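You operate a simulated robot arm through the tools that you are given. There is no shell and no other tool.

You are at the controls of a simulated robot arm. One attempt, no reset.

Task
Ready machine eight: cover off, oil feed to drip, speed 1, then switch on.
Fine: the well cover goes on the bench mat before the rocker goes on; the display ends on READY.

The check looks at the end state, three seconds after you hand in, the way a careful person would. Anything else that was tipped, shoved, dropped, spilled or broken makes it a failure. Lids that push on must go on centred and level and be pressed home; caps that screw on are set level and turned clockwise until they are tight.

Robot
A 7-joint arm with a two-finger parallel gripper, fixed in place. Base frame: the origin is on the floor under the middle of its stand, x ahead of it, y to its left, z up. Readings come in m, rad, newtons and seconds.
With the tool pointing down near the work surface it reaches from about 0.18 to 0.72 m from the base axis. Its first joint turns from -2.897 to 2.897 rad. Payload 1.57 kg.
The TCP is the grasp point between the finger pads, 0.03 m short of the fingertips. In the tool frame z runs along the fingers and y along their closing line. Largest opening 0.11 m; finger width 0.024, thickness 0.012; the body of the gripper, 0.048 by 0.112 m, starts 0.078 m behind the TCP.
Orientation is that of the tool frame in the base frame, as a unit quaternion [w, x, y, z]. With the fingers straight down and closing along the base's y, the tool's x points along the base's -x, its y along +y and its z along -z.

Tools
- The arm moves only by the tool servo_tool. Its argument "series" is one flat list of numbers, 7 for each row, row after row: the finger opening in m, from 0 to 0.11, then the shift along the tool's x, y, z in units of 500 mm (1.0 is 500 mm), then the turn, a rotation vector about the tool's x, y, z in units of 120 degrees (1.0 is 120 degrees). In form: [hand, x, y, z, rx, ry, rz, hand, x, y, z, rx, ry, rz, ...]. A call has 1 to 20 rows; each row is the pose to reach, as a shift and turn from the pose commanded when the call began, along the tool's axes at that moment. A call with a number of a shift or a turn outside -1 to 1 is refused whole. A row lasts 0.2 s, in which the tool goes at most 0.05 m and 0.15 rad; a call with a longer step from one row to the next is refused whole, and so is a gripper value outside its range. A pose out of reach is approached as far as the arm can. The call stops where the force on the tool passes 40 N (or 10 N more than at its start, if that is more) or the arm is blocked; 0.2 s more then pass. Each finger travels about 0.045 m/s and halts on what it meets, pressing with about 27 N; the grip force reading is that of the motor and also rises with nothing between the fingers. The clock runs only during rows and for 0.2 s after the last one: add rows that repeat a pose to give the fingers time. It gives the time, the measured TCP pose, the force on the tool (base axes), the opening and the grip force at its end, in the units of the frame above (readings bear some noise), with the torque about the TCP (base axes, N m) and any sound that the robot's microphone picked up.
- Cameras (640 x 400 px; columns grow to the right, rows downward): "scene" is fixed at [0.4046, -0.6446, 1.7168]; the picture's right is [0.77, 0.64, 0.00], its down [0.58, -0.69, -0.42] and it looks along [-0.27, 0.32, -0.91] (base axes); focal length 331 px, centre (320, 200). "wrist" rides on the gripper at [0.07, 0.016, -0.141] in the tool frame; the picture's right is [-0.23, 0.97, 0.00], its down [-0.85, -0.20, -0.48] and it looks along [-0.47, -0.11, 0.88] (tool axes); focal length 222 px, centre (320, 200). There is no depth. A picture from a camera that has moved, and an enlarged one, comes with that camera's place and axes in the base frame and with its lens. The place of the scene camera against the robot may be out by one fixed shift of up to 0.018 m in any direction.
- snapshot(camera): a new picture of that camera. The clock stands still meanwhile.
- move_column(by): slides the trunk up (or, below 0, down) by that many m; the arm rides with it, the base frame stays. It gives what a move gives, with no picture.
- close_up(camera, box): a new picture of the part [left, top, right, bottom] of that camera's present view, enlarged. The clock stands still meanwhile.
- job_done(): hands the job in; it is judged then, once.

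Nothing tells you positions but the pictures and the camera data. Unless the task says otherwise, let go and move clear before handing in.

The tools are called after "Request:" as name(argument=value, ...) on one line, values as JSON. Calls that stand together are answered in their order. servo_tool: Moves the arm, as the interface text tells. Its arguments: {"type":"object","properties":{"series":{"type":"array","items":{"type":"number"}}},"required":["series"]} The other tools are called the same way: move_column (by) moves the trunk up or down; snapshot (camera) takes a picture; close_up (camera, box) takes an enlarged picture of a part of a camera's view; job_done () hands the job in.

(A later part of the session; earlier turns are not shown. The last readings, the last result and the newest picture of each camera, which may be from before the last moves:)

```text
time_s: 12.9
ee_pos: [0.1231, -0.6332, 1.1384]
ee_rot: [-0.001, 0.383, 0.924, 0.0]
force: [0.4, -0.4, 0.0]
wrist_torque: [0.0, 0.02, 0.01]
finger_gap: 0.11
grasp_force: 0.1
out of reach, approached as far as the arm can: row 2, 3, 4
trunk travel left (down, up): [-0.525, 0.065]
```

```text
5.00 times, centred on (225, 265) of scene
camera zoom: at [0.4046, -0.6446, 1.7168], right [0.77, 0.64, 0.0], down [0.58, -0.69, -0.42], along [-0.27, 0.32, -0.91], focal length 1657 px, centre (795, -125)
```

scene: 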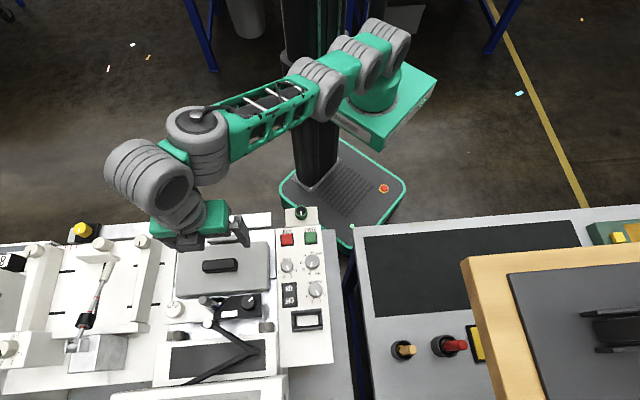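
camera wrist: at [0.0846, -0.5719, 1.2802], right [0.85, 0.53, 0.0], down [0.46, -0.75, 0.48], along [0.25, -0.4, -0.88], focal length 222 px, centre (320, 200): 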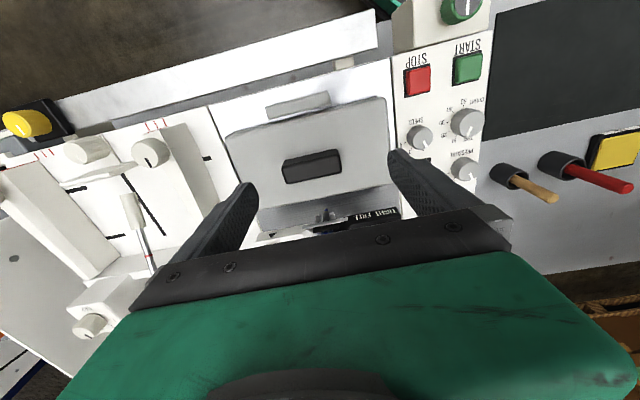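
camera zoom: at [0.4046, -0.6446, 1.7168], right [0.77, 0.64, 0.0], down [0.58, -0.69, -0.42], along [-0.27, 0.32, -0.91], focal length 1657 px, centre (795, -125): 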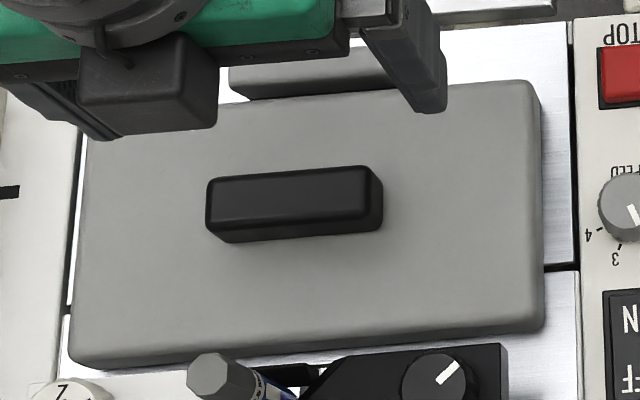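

Handle top centre triangulates to roughly (0.126, -0.655, 1.02–1.05). The last commanded pose was already aimed there but out of reach at that height, so I'll come straight down a little, where the reach is greater.

Request:
servo_tool(series=[0.11, 0, 0, 0.04, 0, 0, 0, 0.11, 0, 0, 0.07, 0, 0, 0, 0.11, 0, 0, 0.07, 0, 0, 0])

Request:
snapshot(camera="wrist")

Request:
close_up(camera="scene", box=[140, 200, 300, 310])

```text
time_s: 13.7
ee_pos: [0.1209, -0.6317, 1.1036]
ee_rot: [-0.002, 0.382, 0.924, 0.0]
force: [-0.6, 0.8, 0.7]
wrist_torque: [-0.01, 0.0, 0.01]
finger_gap: 0.11
grasp_force: 0.1
trunk travel left (down, up): [-0.525, 0.065]
```

```text
taken
camera wrist: at [0.0847, -0.5716, 1.2454], right [0.85, 0.53, 0.0], down [0.46, -0.75, 0.48], along [0.25, -0.4, -0.88], focal length 222 px, centre (320, 200)
```

wrist: 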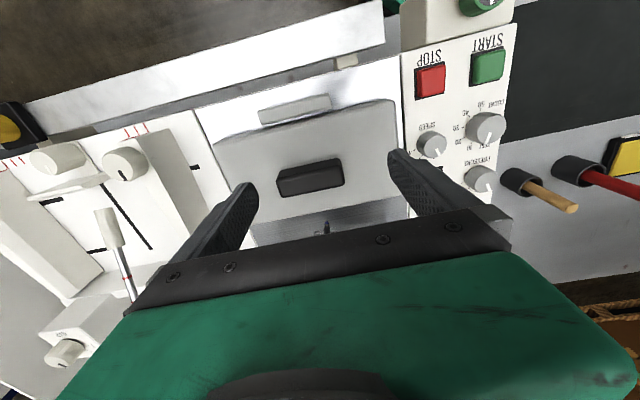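

```text
3.64 times, centred on (220, 255) of scene
camera zoom: at [0.4046, -0.6446, 1.7168], right [0.77, 0.64, 0.0], down [0.58, -0.69, -0.42], along [-0.27, 0.32, -0.91], focal length 1205 px, centre (684, 0)
```

zoom: 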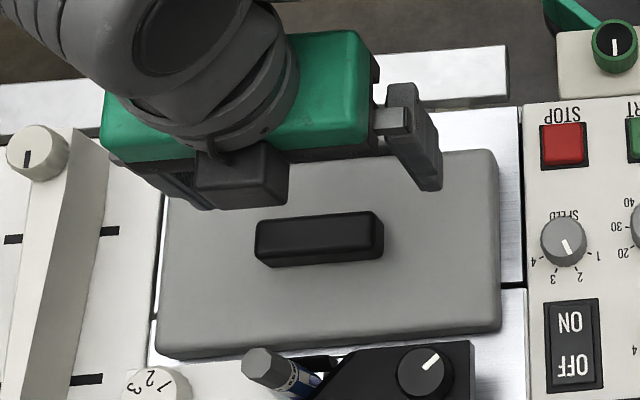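

Request:
close_up(camera="wrist", box=[260, 140, 360, 205])

```text
6.15 times, centred on (310, 172) of wrist
camera zoom: at [0.0847, -0.5716, 1.2454], right [0.85, 0.53, 0.0], down [0.46, -0.75, 0.48], along [0.25, -0.4, -0.88], focal length 1367 px, centre (382, 369)
```

zoom: 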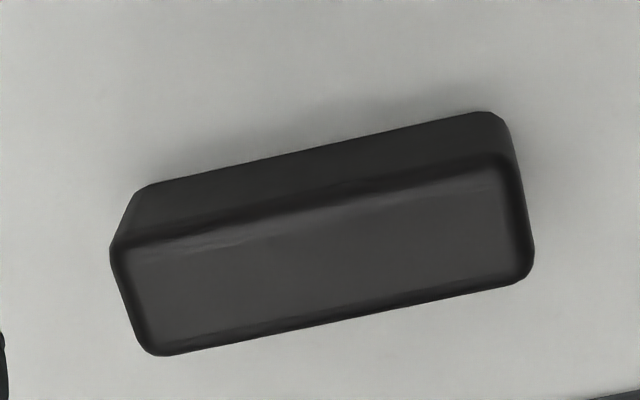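

Handle top centre: (0.125, -0.654, 1.042), about 67×21 mm and aligned at 45°; cover top about 1.014. I'll align over it with the fingers straddling its ends.

Request:
servo_tool(series=[0.11, -0.017, -0.014, 0.03, 0, 0, 0, 0.11, -0.033, -0.027, 0.06, 0, 0, 0, 0.11, -0.033, -0.027, 0.06, 0, 0, 0])

Request:
snapshot(camera="wrist")

```text
time_s: 14.5
ee_pos: [0.1249, -0.6542, 1.0735]
ee_rot: [-0.001, 0.382, 0.924, 0.001]
force: [0.4, -0.5, -0.5]
wrist_torque: [0.0, 0.01, 0.0]
finger_gap: 0.1102
grasp_force: 0.0
trunk travel left (down, up): [-0.525, 0.065]
```

```text
taken
camera wrist: at [0.0871, -0.5932, 1.2149], right [0.85, 0.53, 0.0], down [0.46, -0.75, 0.48], along [0.25, -0.4, -0.88], focal length 222 px, centre (320, 200)
```

wrist: 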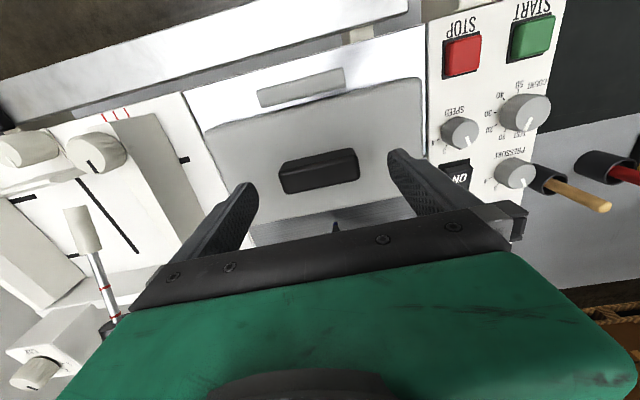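

Alignment looks right (handle centred between the fingers). Now I'll descend so the tips stop a few mm above the cover, then close.

Request:
servo_tool(series=[0.11, 0, 0, 0.03, 0, 0, 0, 0.11, 0, 0, 0.048, 0, 0, 0, 0.11, 0, 0, 0.048, 0, 0, 0])

Request:
snapshot(camera="wrist")

Request:
close_up(camera="scene", box=[160, 210, 290, 310])

```text
time_s: 15.3
ee_pos: [0.1254, -0.6531, 1.05]
ee_rot: [-0.001, 0.382, 0.924, 0.0]
force: [-0.6, -0.5, 1.0]
wrist_torque: [0.0, 0.0, 0.04]
finger_gap: 0.1099
grasp_force: 0.1
trunk travel left (down, up): [-0.525, 0.065]
```

```text
taken
camera wrist: at [0.087, -0.5926, 1.1909], right [0.85, 0.53, 0.0], down [0.46, -0.75, 0.48], along [0.25, -0.4, -0.88], focal length 222 px, centre (320, 200)
```

wrist: 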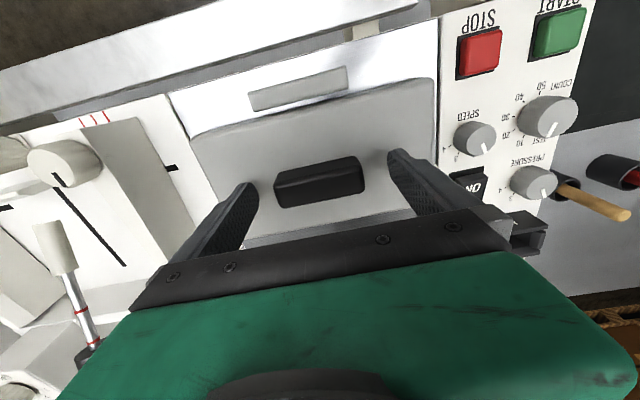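

```text
4.00 times, centred on (225, 260) of scene
camera zoom: at [0.4046, -0.6446, 1.7168], right [0.77, 0.64, 0.0], down [0.58, -0.69, -0.42], along [-0.27, 0.32, -0.91], focal length 1325 px, centre (700, -40)
```

zoom: 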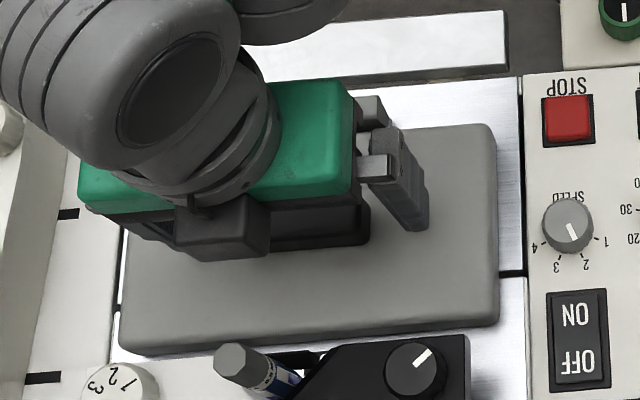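

The fingers straddle the handle. Closing now.

Request:
servo_tool(series=[0.04, 0, 0, 0, 0, 0, 0, 0.04, 0, 0, 0, 0, 0, 0, 0.04, 0, 0, 0, 0, 0, 0, 0.04, 0, 0, 0, 0, 0, 0, 0.04, 0, 0, 0, 0, 0, 0])

Request:
snapshot(camera="wrist")

```text
time_s: 16.5
ee_pos: [0.1254, -0.6536, 1.0487]
ee_rot: [-0.002, 0.382, 0.924, 0.0]
force: [-0.2, -0.6, 1.1]
wrist_torque: [-0.04, -0.07, -0.02]
finger_gap: 0.0695
grasp_force: 26.9
trunk travel left (down, up): [-0.525, 0.065]
```

```text
taken
camera wrist: at [0.087, -0.5927, 1.1909], right [0.85, 0.53, 0.0], down [0.46, -0.75, 0.48], along [0.25, -0.4, -0.88], focal length 222 px, centre (320, 200)
```

wrist: 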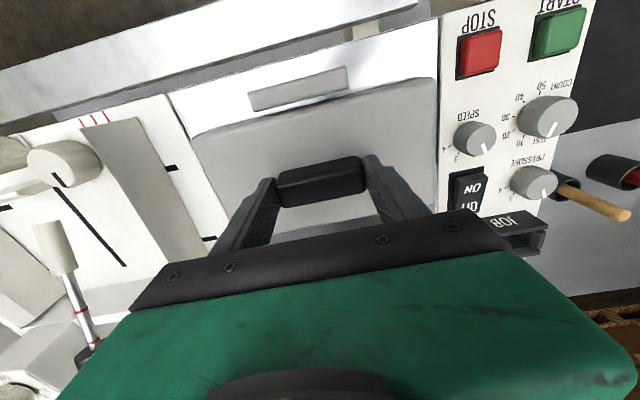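

Gripped (opening 69.5 mm, 27 N). I'll lift gently a couple of centimetres first and check.

Request:
servo_tool(series=[0.04, 0, 0, -0.01, 0, 0, 0, 0.04, 0, 0, -0.02, 0, 0, 0, 0.04, 0, 0, -0.03, 0, 0, 0, 0.04, 0, 0, -0.04, 0, 0, 0, 0.04, 0, 0, -0.04, 0, 0, 0])

Request:
snapshot(camera="wrist")

Request:
close_up(camera="scene", box=[160, 210, 290, 310])

```text
time_s: 17.7
ee_pos: [0.1249, -0.6525, 1.0704]
ee_rot: [-0.001, 0.383, 0.924, 0.002]
force: [-0.2, 0.7, -0.3]
wrist_torque: [0.0, 0.03, 0.04]
finger_gap: 0.0693
grasp_force: 27.3
trunk travel left (down, up): [-0.525, 0.065]
```

```text
taken
camera wrist: at [0.0873, -0.5924, 1.211], right [0.85, 0.53, 0.0], down [0.46, -0.75, 0.48], along [0.25, -0.4, -0.88], focal length 222 px, centre (320, 200)
```

wrist: 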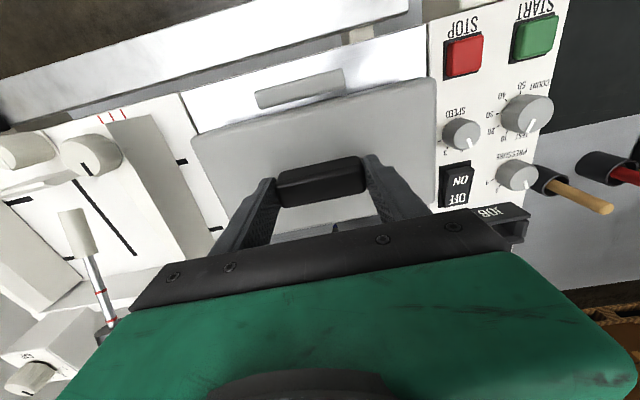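

```text
4.00 times, centred on (225, 260) of scene
camera zoom: at [0.4046, -0.6446, 1.7168], right [0.77, 0.64, 0.0], down [0.58, -0.69, -0.42], along [-0.27, 0.32, -0.91], focal length 1325 px, centre (700, -40)
```

zoom: 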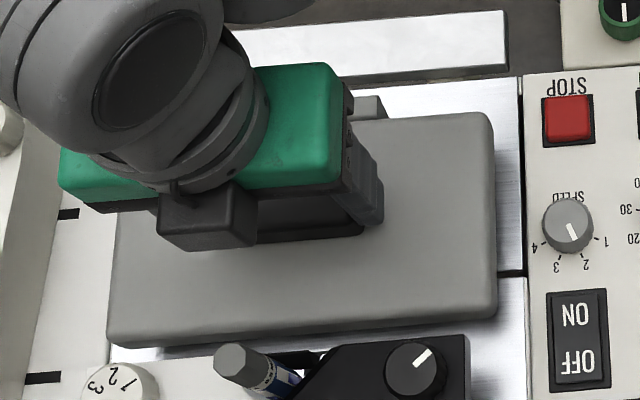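

The cover lifts cleanly. I'll raise it further using the trunk.

Request:
move_column(by=0.06)

Request:
snapshot(camera="scene")

Request:
snapshot(camera="wrist")

```text
time_s: 18.7
ee_pos: [0.1249, -0.6536, 1.1295]
ee_rot: [-0.001, 0.383, 0.924, 0.002]
force: [-0.3, -0.5, -1.7]
wrist_torque: [0.03, -0.02, 0.05]
finger_gap: 0.0691
grasp_force: 27.0
trunk travel left (down, up): [-0.585, 0.005]
```

```text
taken
```

scene: 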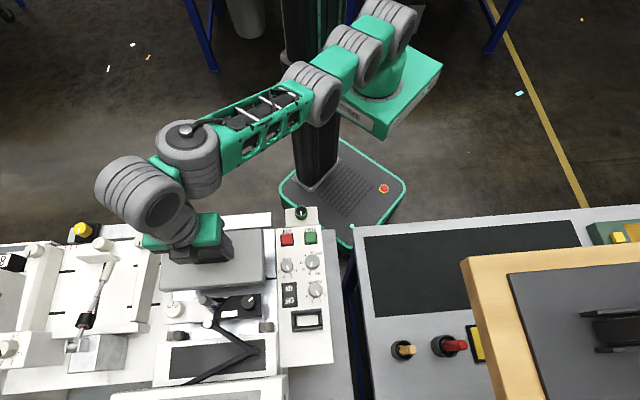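

```text
taken
camera wrist: at [0.0874, -0.5926, 1.2708], right [0.85, 0.53, 0.0], down [0.46, -0.75, 0.48], along [0.25, -0.4, -0.88], focal length 222 px, centre (320, 200)
```

wrist: 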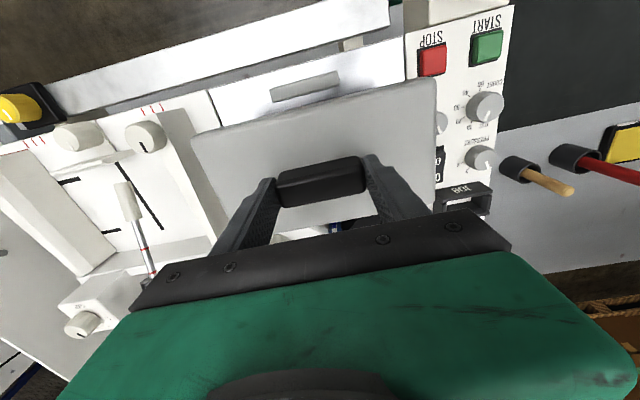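

The mat is on a lower surface (z ≈ 0.76), spanning from about (0.305,-0.317) along the 45° direction. I'll pull the cover toward the robot a little while raising, then carry it along the machine's axis over toward the mat.

Request:
servo_tool(series=[0.04, 0.04, 0, -0.02, 0, 0, 0, 0.04, 0.08, 0, -0.04, 0, 0, 0, 0.04, 0.12, 0, -0.06, 0, 0, 0, 0.04, 0.12, 0.05, -0.06, 0, 0, 0, 0.04, 0.12, 0.1, -0.06, 0, 0, 0, 0.04, 0.12, 0.16, -0.06, 0, 0, 0, 0.04, 0.12, 0.22, -0.06, 0, 0, 0, 0.04, 0.12, 0.28, -0.06, 0, 0, 0])

Request:
snapshot(camera="scene")

Request:
snapshot(camera="wrist")

```text
time_s: 20.5
ee_pos: [0.1817, -0.512, 1.1593]
ee_rot: [-0.001, 0.382, 0.924, 0.001]
force: [0.6, 0.5, -1.0]
wrist_torque: [-0.01, 0.03, -0.02]
finger_gap: 0.0695
grasp_force: 27.3
out of reach, approached as far as the arm can: row 2
trunk travel left (down, up): [-0.585, 0.005]
```

```text
taken
```

scene: 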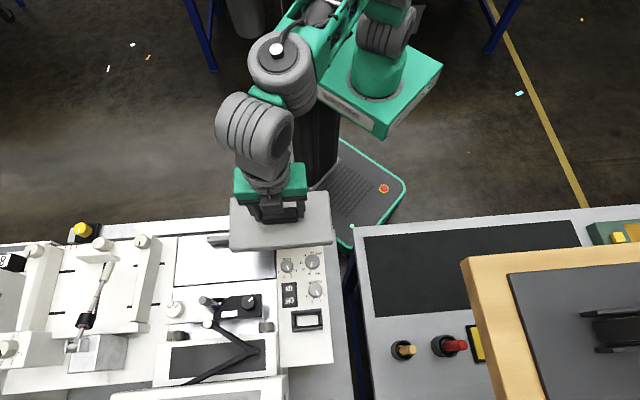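

```text
taken
camera wrist: at [0.1444, -0.4504, 1.3007], right [0.85, 0.53, 0.0], down [0.46, -0.75, 0.48], along [0.25, -0.4, -0.88], focal length 222 px, centre (320, 200)
```

wrist: 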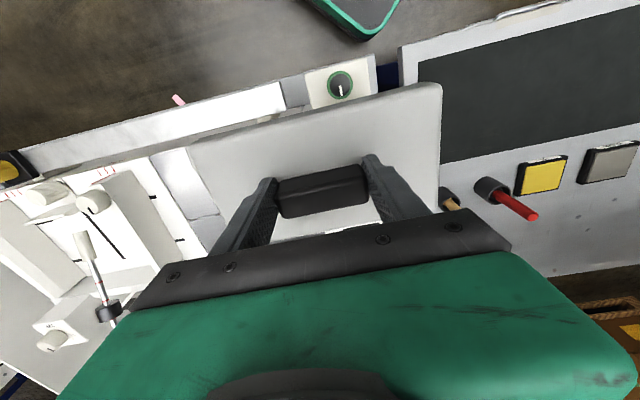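

Request:
servo_tool(series=[0.04, 0, 0.066, 0, 0, 0, 0, 0.04, 0, 0.132, 0, 0, 0, 0, 0.04, 0, 0.198, 0, 0, 0, 0, 0.04, 0, 0.264, 0, 0, 0, 0, 0.04, -0.015, 0.33, 0, 0, 0, 0, 0.04, -0.03, 0.396, 0, 0, 0, 0, 0.04, -0.045, 0.462, 0, 0, 0, 0, 0.04, -0.06, 0.528, 0, 0, 0, 0, 0.04, -0.08, 0.594, 0, 0, 0, 0, 0.04, -0.1, 0.66, 0, 0, 0, 0, 0.04, -0.115, 0.725, 0, 0, 0, 0, 0.04, -0.125, 0.789, 0, 0, 0, 0, 0.04, -0.125, 0.789, 0, 0, 0, 0])

Request:
snapshot(camera="scene")

Request:
snapshot(camera="wrist")

Request:
close_up(camera="scene", box=[165, 225, 285, 305])

```text
time_s: 23.3
ee_pos: [0.5051, -0.2778, 1.1603]
ee_rot: [-0.002, 0.383, 0.924, 0.0]
force: [0.5, 0.3, -0.8]
wrist_torque: [0.0, 0.02, 0.04]
finger_gap: 0.0692
grasp_force: 26.4
trunk travel left (down, up): [-0.585, 0.005]
```

```text
taken
```

scene: 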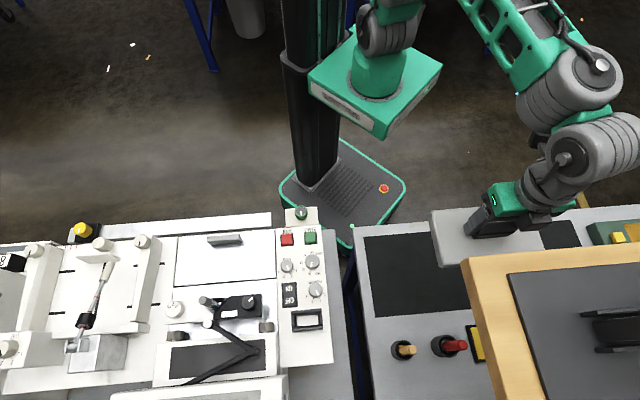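

```text
taken
camera wrist: at [0.4676, -0.2163, 1.3019], right [0.85, 0.53, 0.0], down [0.46, -0.75, 0.48], along [0.25, -0.4, -0.88], focal length 222 px, centre (320, 200)
```

wrist: 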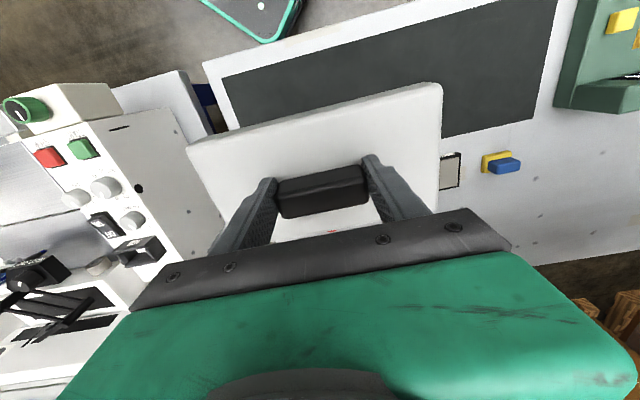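

```text
5.00 times, centred on (225, 265) of scene
camera zoom: at [0.4046, -0.6446, 1.7168], right [0.77, 0.64, 0.0], down [0.58, -0.69, -0.42], along [-0.27, 0.32, -0.91], focal length 1657 px, centre (795, -125)
```

zoom: 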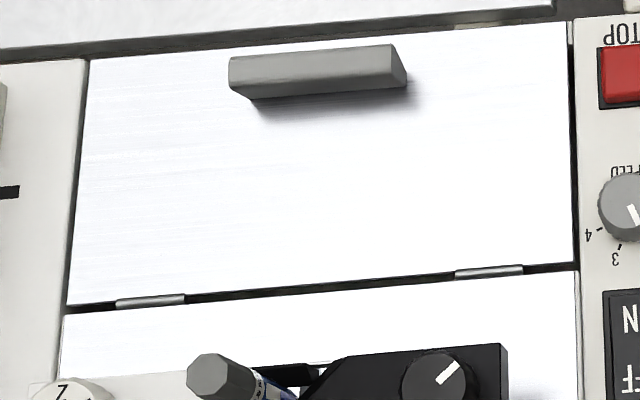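

The cover is now over the mat. Under it is a hinged metal flap with a grip bar. Before placing, I'll read this new view of machine eight's side and check the mat.

Request:
close_up(camera="wrist", box=[0, 70, 200, 200])

Request:
close_up(camera="wrist", box=[0, 180, 200, 310])

Request:
close_up(camera="wrist", box=[440, 0, 640, 130])

Request:
close_up(camera="wrist", box=[180, 20, 480, 210])

```text
3.08 times, centred on (100, 135) of wrist
camera zoom: at [0.4676, -0.2163, 1.3019], right [0.85, 0.53, 0.0], down [0.46, -0.75, 0.48], along [0.25, -0.4, -0.88], focal length 684 px, centre (997, 400)
```

zoom: 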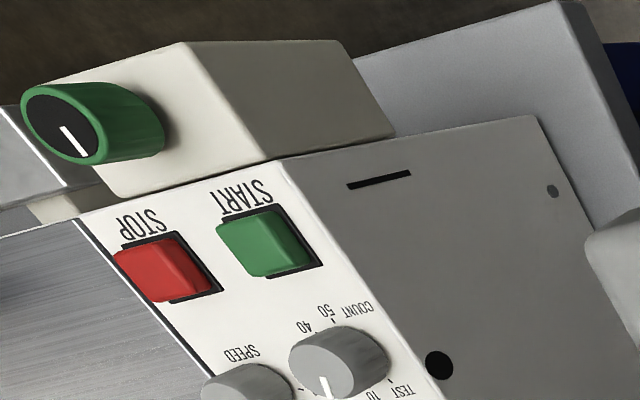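

```text
3.08 times, centred on (100, 245) of wrist
camera zoom: at [0.4676, -0.2163, 1.3019], right [0.85, 0.53, 0.0], down [0.46, -0.75, 0.48], along [0.25, -0.4, -0.88], focal length 684 px, centre (997, 62)
```

zoom: 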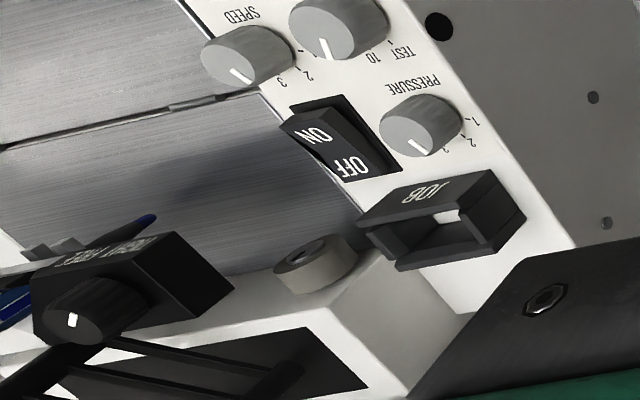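

```text
3.08 times, centred on (540, 65) of wrist
camera zoom: at [0.4676, -0.2163, 1.3019], right [0.85, 0.53, 0.0], down [0.46, -0.75, 0.48], along [0.25, -0.4, -0.88], focal length 684 px, centre (-357, 615)
```

zoom: 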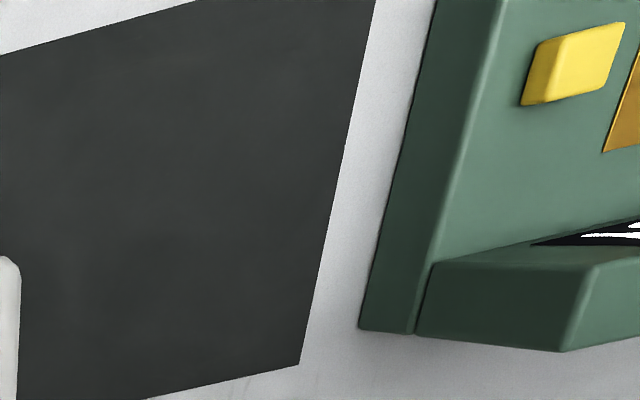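

```text
2.11 times, centred on (330, 115) of wrist
camera zoom: at [0.4676, -0.2163, 1.3019], right [0.85, 0.53, 0.0], down [0.46, -0.75, 0.48], along [0.25, -0.4, -0.88], focal length 468 px, centre (299, 379)
```

zoom: 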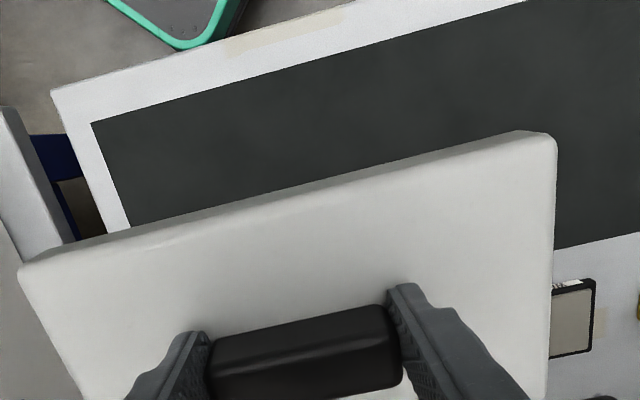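

I'm unsure where the wooden-framed item at the lower right of the scene view sits relative to the arm, so I'll inspect it before lowering.

Request:
close_up(camera="scene", box=[420, 190, 640, 330])

Request:
close_up(camera="scene", box=[440, 250, 640, 400])

Request:
close_up(camera="wrist", box=[440, 130, 640, 300])

```text
2.86 times, centred on (530, 260) of scene
camera zoom: at [0.4046, -0.6446, 1.7168], right [0.77, 0.64, 0.0], down [0.58, -0.69, -0.42], along [-0.27, 0.32, -0.91], focal length 947 px, centre (-280, 29)
```

zoom: 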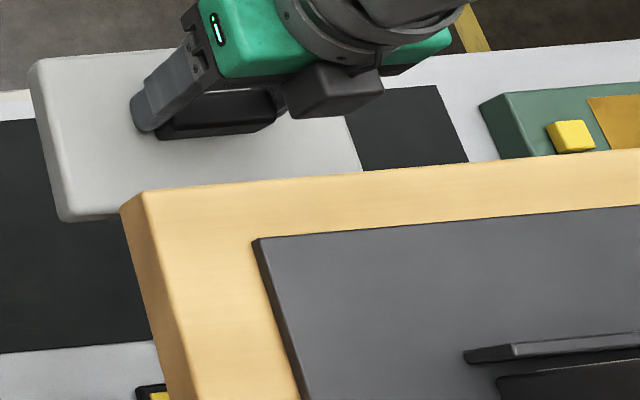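

```text
2.67 times, centred on (540, 325) of scene
camera zoom: at [0.4046, -0.6446, 1.7168], right [0.77, 0.64, 0.0], down [0.58, -0.69, -0.42], along [-0.27, 0.32, -0.91], focal length 884 px, centre (-267, -133)
```

zoom: 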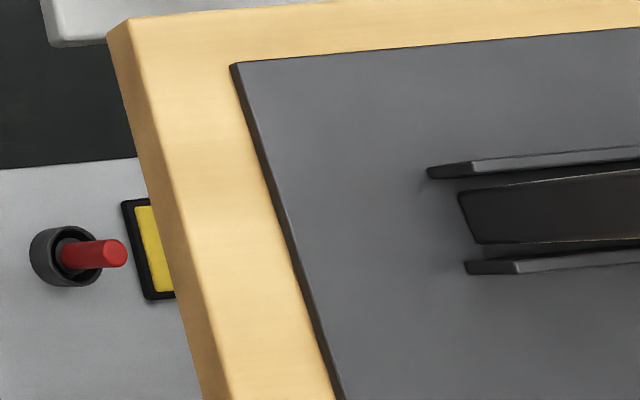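

```text
2.35 times, centred on (540, 215) of wrist
camera zoom: at [0.4676, -0.2163, 1.3019], right [0.85, 0.53, 0.0], down [0.46, -0.75, 0.48], along [0.25, -0.4, -0.88], focal length 523 px, centre (-198, 165)
```

zoom: 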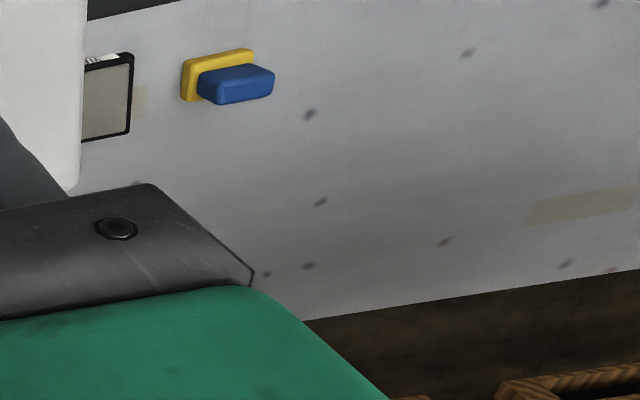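

The wooden frame is well above and beyond the arm (close to the scene camera), so lowering here is clear. I'll lower the trunk by 0.2 m.

Request:
move_column(by=-0.2)

Request:
snapshot(camera="scene")

Request:
snapshot(camera="wrist")

```text
time_s: 25.5
ee_pos: [0.5045, -0.2781, 0.961]
ee_rot: [-0.002, 0.383, 0.924, 0.001]
force: [0.4, 0.7, -0.3]
wrist_torque: [-0.02, 0.01, 0.02]
finger_gap: 0.0695
grasp_force: 26.9
trunk travel left (down, up): [-0.385, 0.205]
```

```text
taken
```

scene: 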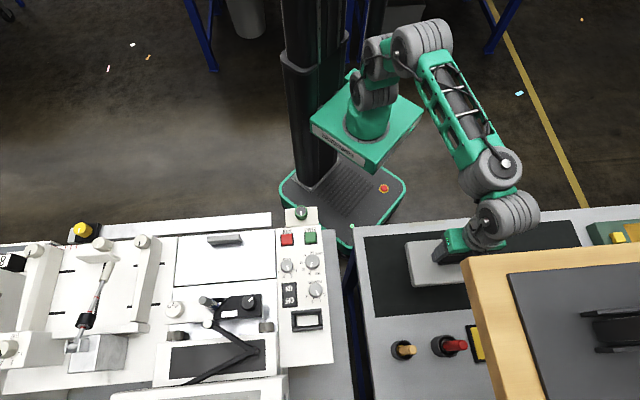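

```text
taken
camera wrist: at [0.4673, -0.2165, 1.1019], right [0.85, 0.53, 0.0], down [0.46, -0.75, 0.48], along [0.25, -0.4, -0.88], focal length 222 px, centre (320, 200)
```

wrist: 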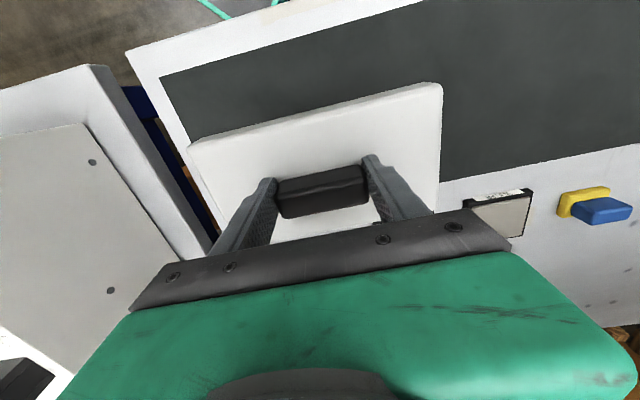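

The footprint is well centred on the mat. I'll descend with the arm in small steps and check the gap.

Request:
servo_tool(series=[0.04, 0, 0, 0.04, 0, 0, 0, 0.04, 0, 0, 0.08, 0, 0, 0, 0.04, 0, 0, 0.11, 0, 0, 0, 0.04, 0, 0, 0.13, 0, 0, 0, 0.04, 0, 0, 0.13, 0, 0, 0])

Request:
close_up(camera="scene", box=[350, 200, 500, 320])

Request:
snapshot(camera="wrist")

```text
time_s: 26.7
ee_pos: [0.5053, -0.2776, 0.894]
ee_rot: [-0.001, 0.383, 0.924, 0.001]
force: [0.4, 0.5, -0.6]
wrist_torque: [0.03, 0.03, 0.01]
finger_gap: 0.0693
grasp_force: 26.8
trunk travel left (down, up): [-0.385, 0.205]
```

```text
3.33 times, centred on (425, 260) of scene
camera zoom: at [0.4046, -0.6446, 1.7168], right [0.77, 0.64, 0.0], down [0.58, -0.69, -0.42], along [-0.27, 0.32, -0.91], focal length 1104 px, centre (-30, 0)
```

zoom: 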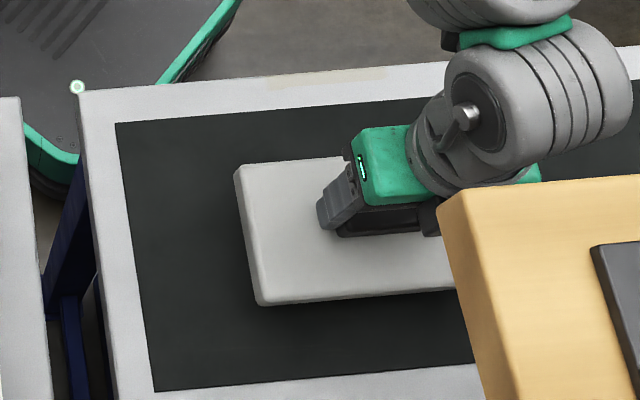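

```text
taken
camera wrist: at [0.4673, -0.2165, 1.0366], right [0.85, 0.53, 0.0], down [0.46, -0.75, 0.48], along [0.25, -0.4, -0.88], focal length 222 px, centre (320, 200)
```

wrist: 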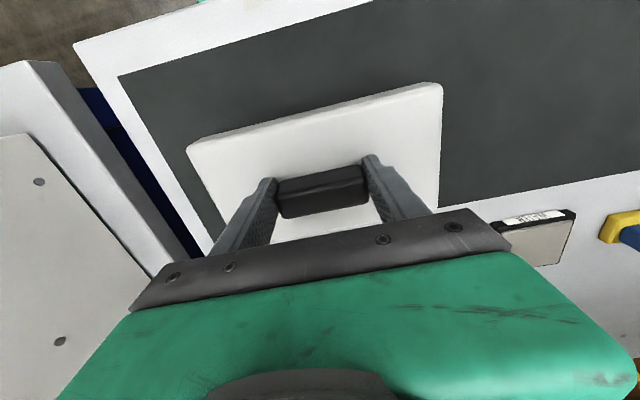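

Request:
servo_tool(series=[0.04, 0, 0, 0.01, 0, 0, 0, 0.04, 0, 0, 0.02, 0, 0, 0, 0.04, 0, 0, 0.028, 0, 0, 0, 0.04, 0, 0, 0.034, 0, 0, 0, 0.04, 0, 0, 0.04, 0, 0, 0, 0.04, 0, 0, 0.044, 0, 0, 0])

Request:
close_up(camera="scene", box=[390, 225, 480, 300])

```text
time_s: 28.1
ee_pos: [0.5043, -0.2765, 0.8727]
ee_rot: [-0.002, 0.383, 0.924, 0.001]
force: [0.4, 0.6, -1.7]
wrist_torque: [-0.01, -0.02, 0.01]
finger_gap: 0.0693
grasp_force: 26.7
trunk travel left (down, up): [-0.385, 0.205]
```

```text
5.33 times, centred on (435, 262) of scene
camera zoom: at [0.4046, -0.6446, 1.7168], right [0.77, 0.64, 0.0], down [0.58, -0.69, -0.42], along [-0.27, 0.32, -0.91], focal length 1767 px, centre (-293, -133)
```

zoom: 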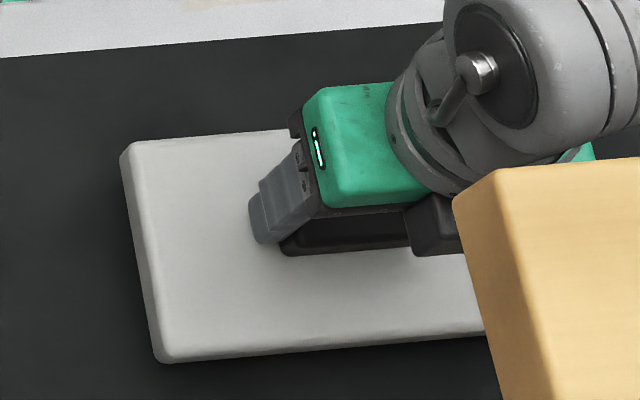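

Request:
servo_tool(series=[0.04, 0, 0, 0.005, 0, 0, 0, 0.04, 0, 0, 0.01, 0, 0, 0, 0.04, 0, 0, 0.015, 0, 0, 0, 0.04, 0, 0, 0.02, 0, 0, 0, 0.04, 0, 0, 0.025, 0, 0, 0])

Request:
close_up(camera="scene", box=[390, 225, 480, 300])

```text
time_s: 29.3
ee_pos: [0.5048, -0.2776, 0.8612]
ee_rot: [-0.002, 0.382, 0.924, 0.001]
force: [-0.2, 0.0, -0.5]
wrist_torque: [0.02, 0.02, -0.02]
finger_gap: 0.0693
grasp_force: 27.1
trunk travel left (down, up): [-0.385, 0.205]
```

```text
5.33 times, centred on (435, 262) of scene
camera zoom: at [0.4046, -0.6446, 1.7168], right [0.77, 0.64, 0.0], down [0.58, -0.69, -0.42], along [-0.27, 0.32, -0.91], focal length 1767 px, centre (-293, -133)
```

zoom: 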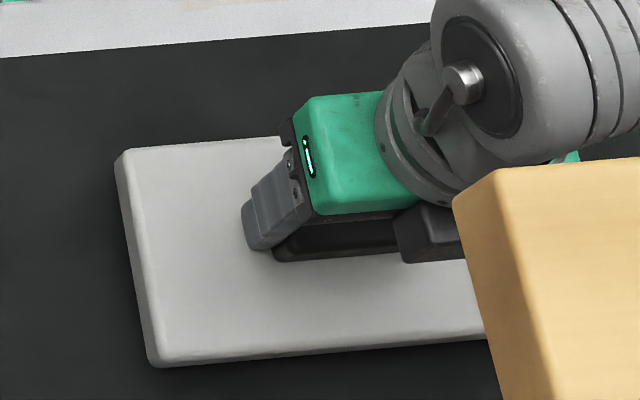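

Request:
servo_tool(series=[0.04, 0, 0, 0.004, 0, 0, 0, 0.04, 0, 0, 0.008, 0, 0, 0, 0.04, 0, 0, 0.012, 0, 0, 0, 0.04, 0, 0, 0.016, 0, 0, 0, 0.04, 0, 0, 0.02, 0, 0, 0])

Request:
close_up(camera="scene", box=[390, 225, 480, 300])

```text
time_s: 30.5
ee_pos: [0.5045, -0.2776, 0.8507]
ee_rot: [-0.001, 0.383, 0.924, 0.0]
force: [-0.2, 0.3, -1.1]
wrist_torque: [-0.01, -0.03, -0.01]
finger_gap: 0.0691
grasp_force: 26.5
trunk travel left (down, up): [-0.385, 0.205]
```

```text
5.33 times, centred on (435, 262) of scene
camera zoom: at [0.4046, -0.6446, 1.7168], right [0.77, 0.64, 0.0], down [0.58, -0.69, -0.42], along [-0.27, 0.32, -0.91], focal length 1767 px, centre (-293, -133)
```

zoom: 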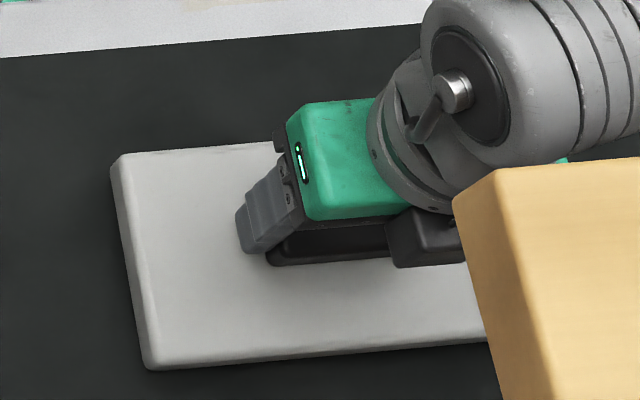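

Request:
servo_tool(series=[0.04, 0, 0, 0.004, 0, 0, 0, 0.04, 0, 0, 0.008, 0, 0, 0, 0.04, 0, 0, 0.012, 0, 0, 0, 0.04, 0, 0, 0.016, 0, 0, 0, 0.04, 0, 0, 0.02, 0, 0, 0])

Request:
close_up(camera="scene", box=[390, 225, 480, 300])

Request:
snapshot(camera="wrist")

```text
time_s: 31.7
ee_pos: [0.5047, -0.2777, 0.8443]
ee_rot: [0.001, 0.383, 0.924, 0.0]
force: [-7.2, 4.4, 26.4]
wrist_torque: [-0.18, 0.81, -0.02]
finger_gap: 0.0695
grasp_force: 26.9
trunk travel left (down, up): [-0.385, 0.205]
```

```text
5.33 times, centred on (435, 262) of scene
camera zoom: at [0.4046, -0.6446, 1.7168], right [0.77, 0.64, 0.0], down [0.58, -0.69, -0.42], along [-0.27, 0.32, -0.91], focal length 1767 px, centre (-293, -133)
```

zoom: 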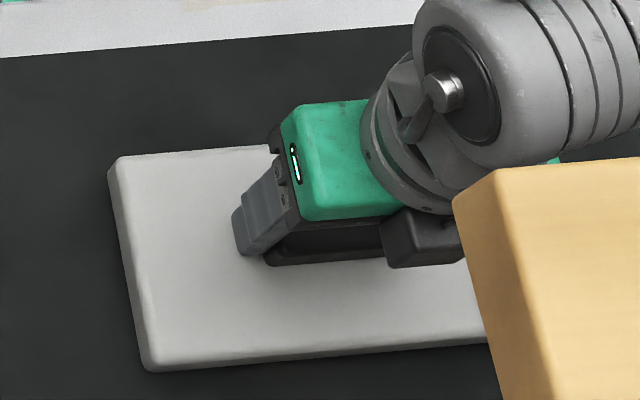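

```text
taken
camera wrist: at [0.4659, -0.2154, 0.9852], right [0.85, 0.53, 0.0], down [0.46, -0.75, 0.48], along [0.25, -0.41, -0.88], focal length 222 px, centre (320, 200)
```

wrist: 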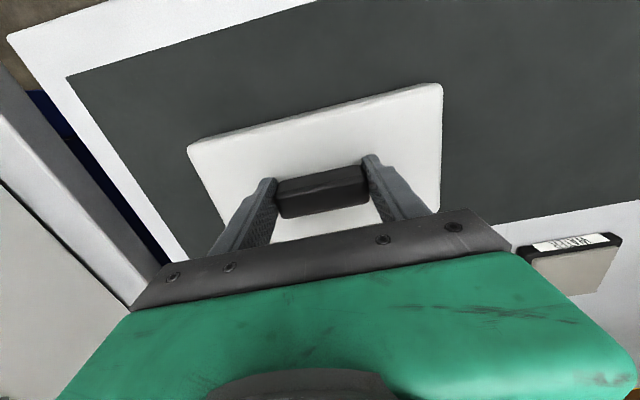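

Contact: 26 N up, so the cover is on the mat. I'll relieve the preload and open the fingers.

Request:
servo_tool(series=[0.04, 0, 0, -0.006, 0, 0, 0, 0.04, 0, 0, -0.006, 0, 0, 0, 0.08, 0, 0, -0.006, 0, 0, 0, 0.11, 0, 0, -0.006, 0, 0, 0, 0.11, 0, 0, -0.006, 0, 0, 0, 0.11, 0, 0, -0.006, 0, 0, 0])

Request:
servo_tool(series=[0.11, 0, 0, -0.03, 0, 0, 0, 0.11, 0, 0, -0.08, 0, 0, 0, 0.11, 0, 0, -0.16, 0, 0, 0, 0.11, 0, 0, -0.24, 0, 0, 0])

Request:
snapshot(camera="scene")

Request:
snapshot(camera="wrist")

```text
time_s: 33.1
ee_pos: [0.504, -0.2774, 0.8444]
ee_rot: [-0.001, 0.383, 0.924, 0.001]
force: [1.7, 3.1, 10.3]
wrist_torque: [-0.13, 0.09, 0.08]
finger_gap: 0.1064
grasp_force: 0.0
trunk travel left (down, up): [-0.385, 0.205]
```

```text
time_s: 34.1
ee_pos: [0.5036, -0.2758, 0.9649]
ee_rot: [-0.001, 0.383, 0.924, 0.001]
force: [-1.1, -0.7, -0.6]
wrist_torque: [0.01, 0.01, 0.01]
finger_gap: 0.11
grasp_force: 0.0
trunk travel left (down, up): [-0.385, 0.205]
```

```text
taken
```

scene: 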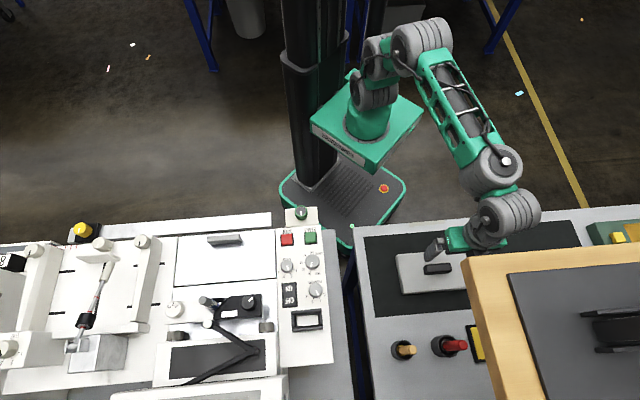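

```text
taken
camera wrist: at [0.466, -0.2153, 1.1056], right [0.85, 0.53, 0.0], down [0.46, -0.75, 0.48], along [0.25, -0.4, -0.88], focal length 222 px, centre (320, 200)
```

wrist: 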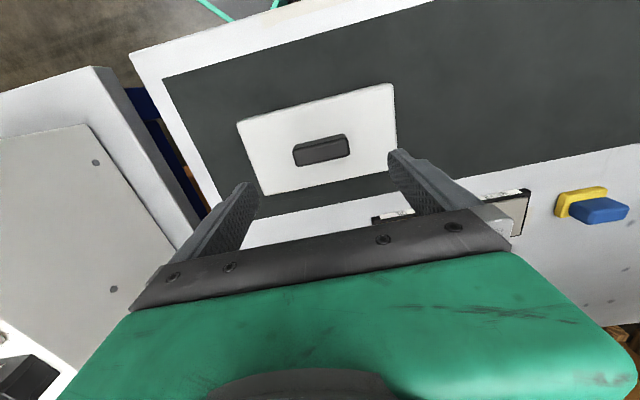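

The cover rests fully on the mat. The oil feed is still unidentified, so I'll raise the arm and go round to the front of the machine to look at its front faces and at the flap area from a lower angle.

Request:
move_column(by=0.2)

Request:
servo_tool(series=[0.11, 0.0387, -0.0658, 0, 0, 0, 0, 0.11, 0.0774, -0.1316, 0, 0, 0, 0, 0.11, 0.1161, -0.1974, 0, 0, 0, 0, 0.11, 0.1548, -0.2632, 0, 0, 0, 0, 0.11, 0.1935, -0.329, 0, 0, 0, 0, 0.11, 0.2322, -0.3948, 0, 0, 0, 0, 0.11, 0.2709, -0.4606, 0, 0, 0, 0, 0.11, 0.3096, -0.5264, 0, 0, 0, 0, 0.11, 0.3483, -0.5922, 0, 0, 0, 0, 0.11, 0.387, -0.658, 0, 0, 0, 0, 0.11, 0.4257, -0.7238, 0, 0, 0, 0, 0.11, 0.4644, -0.7896, 0, 0, 0, 0, 0.11, 0.5031, -0.8554, 0, 0, 0, 0, 0.11, 0.5418, -0.9212, 0, 0, 0, 0, 0.11, 0.5805, -0.987, 0, 0, 0, 0])

Request:
snapshot(camera="wrist")

Request:
snapshot(camera="scene")

```text
time_s: 36.2
ee_pos: [0.5043, -0.2771, 1.1634]
ee_rot: [-0.002, 0.383, 0.924, 0.0]
force: [-0.1, 0.7, -0.4]
wrist_torque: [-0.01, -0.01, -0.01]
finger_gap: 0.1101
grasp_force: 0.0
trunk travel left (down, up): [-0.585, 0.005]
```

```text
time_s: 39.4
ee_pos: [-0.0503, -0.4192, 1.1639]
ee_rot: [-0.001, 0.383, 0.924, 0.002]
force: [-0.7, -0.1, -0.2]
wrist_torque: [-0.02, -0.03, -0.02]
finger_gap: 0.11
grasp_force: 0.1
trunk travel left (down, up): [-0.585, 0.005]
```

```text
taken
camera wrist: at [-0.089, -0.3596, 1.3055], right [0.85, 0.53, 0.0], down [0.46, -0.75, 0.48], along [0.25, -0.4, -0.88], focal length 222 px, centre (320, 200)
```

wrist: 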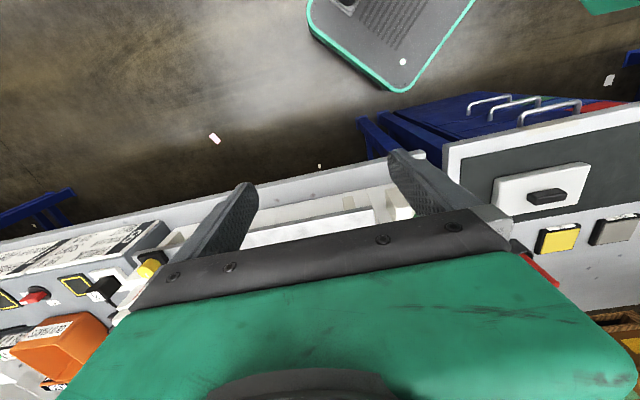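

```text
taken
```

scene: 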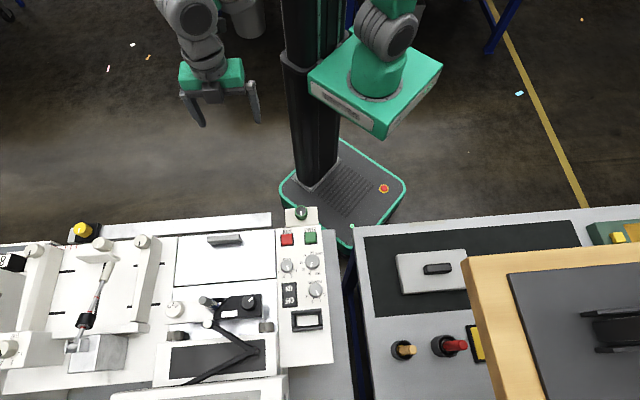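

I'll tilt the hand so the wrist camera looks more horizontally at the front of the machine.

Request:
servo_tool(series=[0.11, 0, 0, 0, 0, -0.07, 0, 0.11, 0, 0, 0, 0, -0.14, 0, 0.11, 0, 0, 0, 0, -0.21, 0, 0.11, 0, 0, 0, 0, -0.28, 0, 0.11, 0, 0, 0, 0, -0.34, 0])

Request:
snapshot(camera="wrist")

```text
time_s: 40.6
ee_pos: [-0.0504, -0.4198, 1.1637]
ee_rot: [0.321, 0.359, 0.866, -0.133]
force: [0.3, 0.2, 0.4]
wrist_torque: [-0.01, 0.04, -0.02]
finger_gap: 0.1102
grasp_force: 0.0
trunk travel left (down, up): [-0.585, 0.005]
```

```text
taken
camera wrist: at [-0.1419, -0.3055, 1.2263], right [0.81, 0.57, 0.15], down [0.1, -0.38, 0.92], along [0.58, -0.73, -0.36], focal length 222 px, centre (320, 200)
```

wrist: 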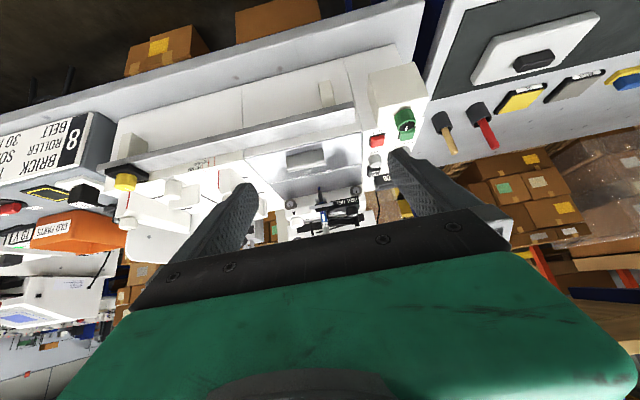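

Request:
close_up(camera="wrist", box=[240, 60, 440, 190])

Request:
close_up(camera="wrist", box=[0, 100, 200, 240])

Request:
close_up(camera="wrist", box=[270, 150, 400, 240])

Request:
close_up(camera="wrist", box=[0, 230, 160, 400])

```text
3.08 times, centred on (340, 125) of wrist
camera zoom: at [-0.1419, -0.3055, 1.2263], right [0.81, 0.57, 0.15], down [0.1, -0.38, 0.92], along [0.58, -0.73, -0.36], focal length 684 px, centre (258, 431)
```

zoom: 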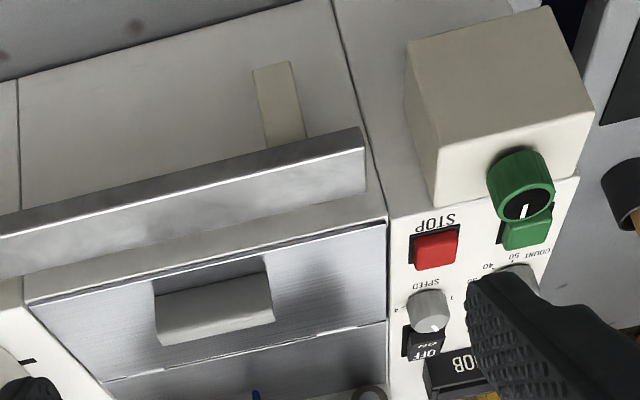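

```text
2.86 times, centred on (100, 170) of wrist
camera zoom: at [-0.1419, -0.3055, 1.2263], right [0.81, 0.57, 0.15], down [0.1, -0.38, 0.92], along [0.58, -0.73, -0.36], focal length 635 px, centre (949, 286)
```

zoom: 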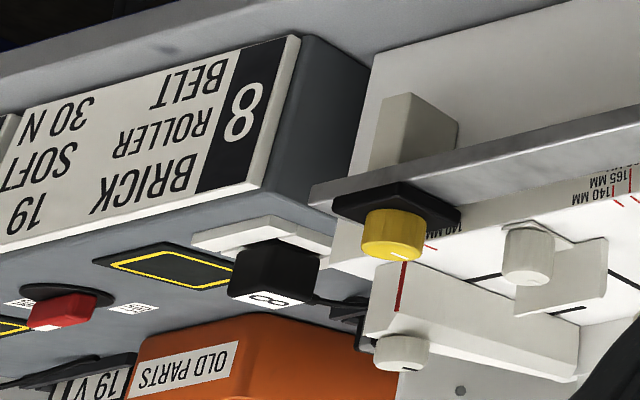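

```text
4.44 times, centred on (335, 195) of wrist
camera zoom: at [-0.1419, -0.3055, 1.2263], right [0.81, 0.57, 0.15], down [0.1, -0.38, 0.92], along [0.58, -0.73, -0.36], focal length 987 px, centre (253, 222)
```

zoom: 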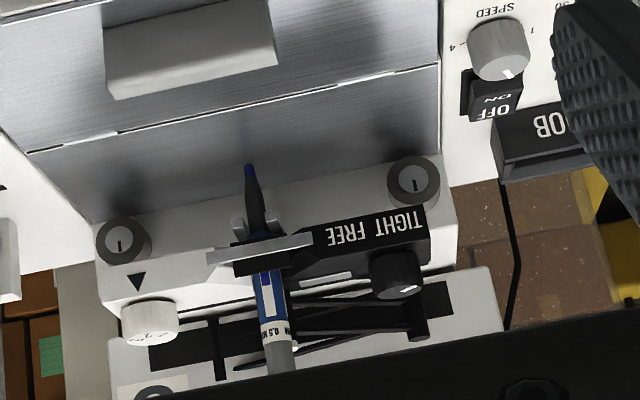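

```text
2.35 times, centred on (80, 315) of wrist
camera zoom: at [-0.1419, -0.3055, 1.2263], right [0.81, 0.57, 0.15], down [0.1, -0.38, 0.92], along [0.58, -0.73, -0.36], focal length 523 px, centre (885, -71)
```

zoom: 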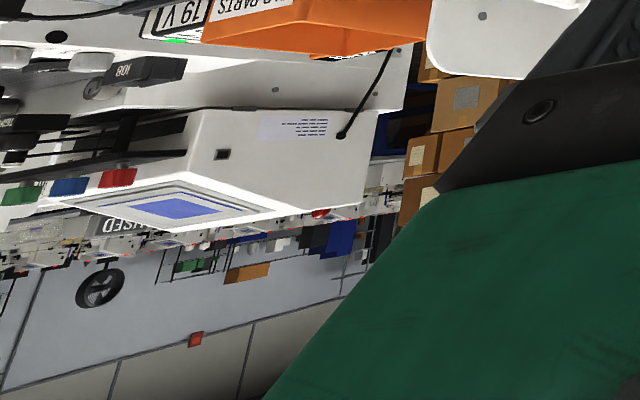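

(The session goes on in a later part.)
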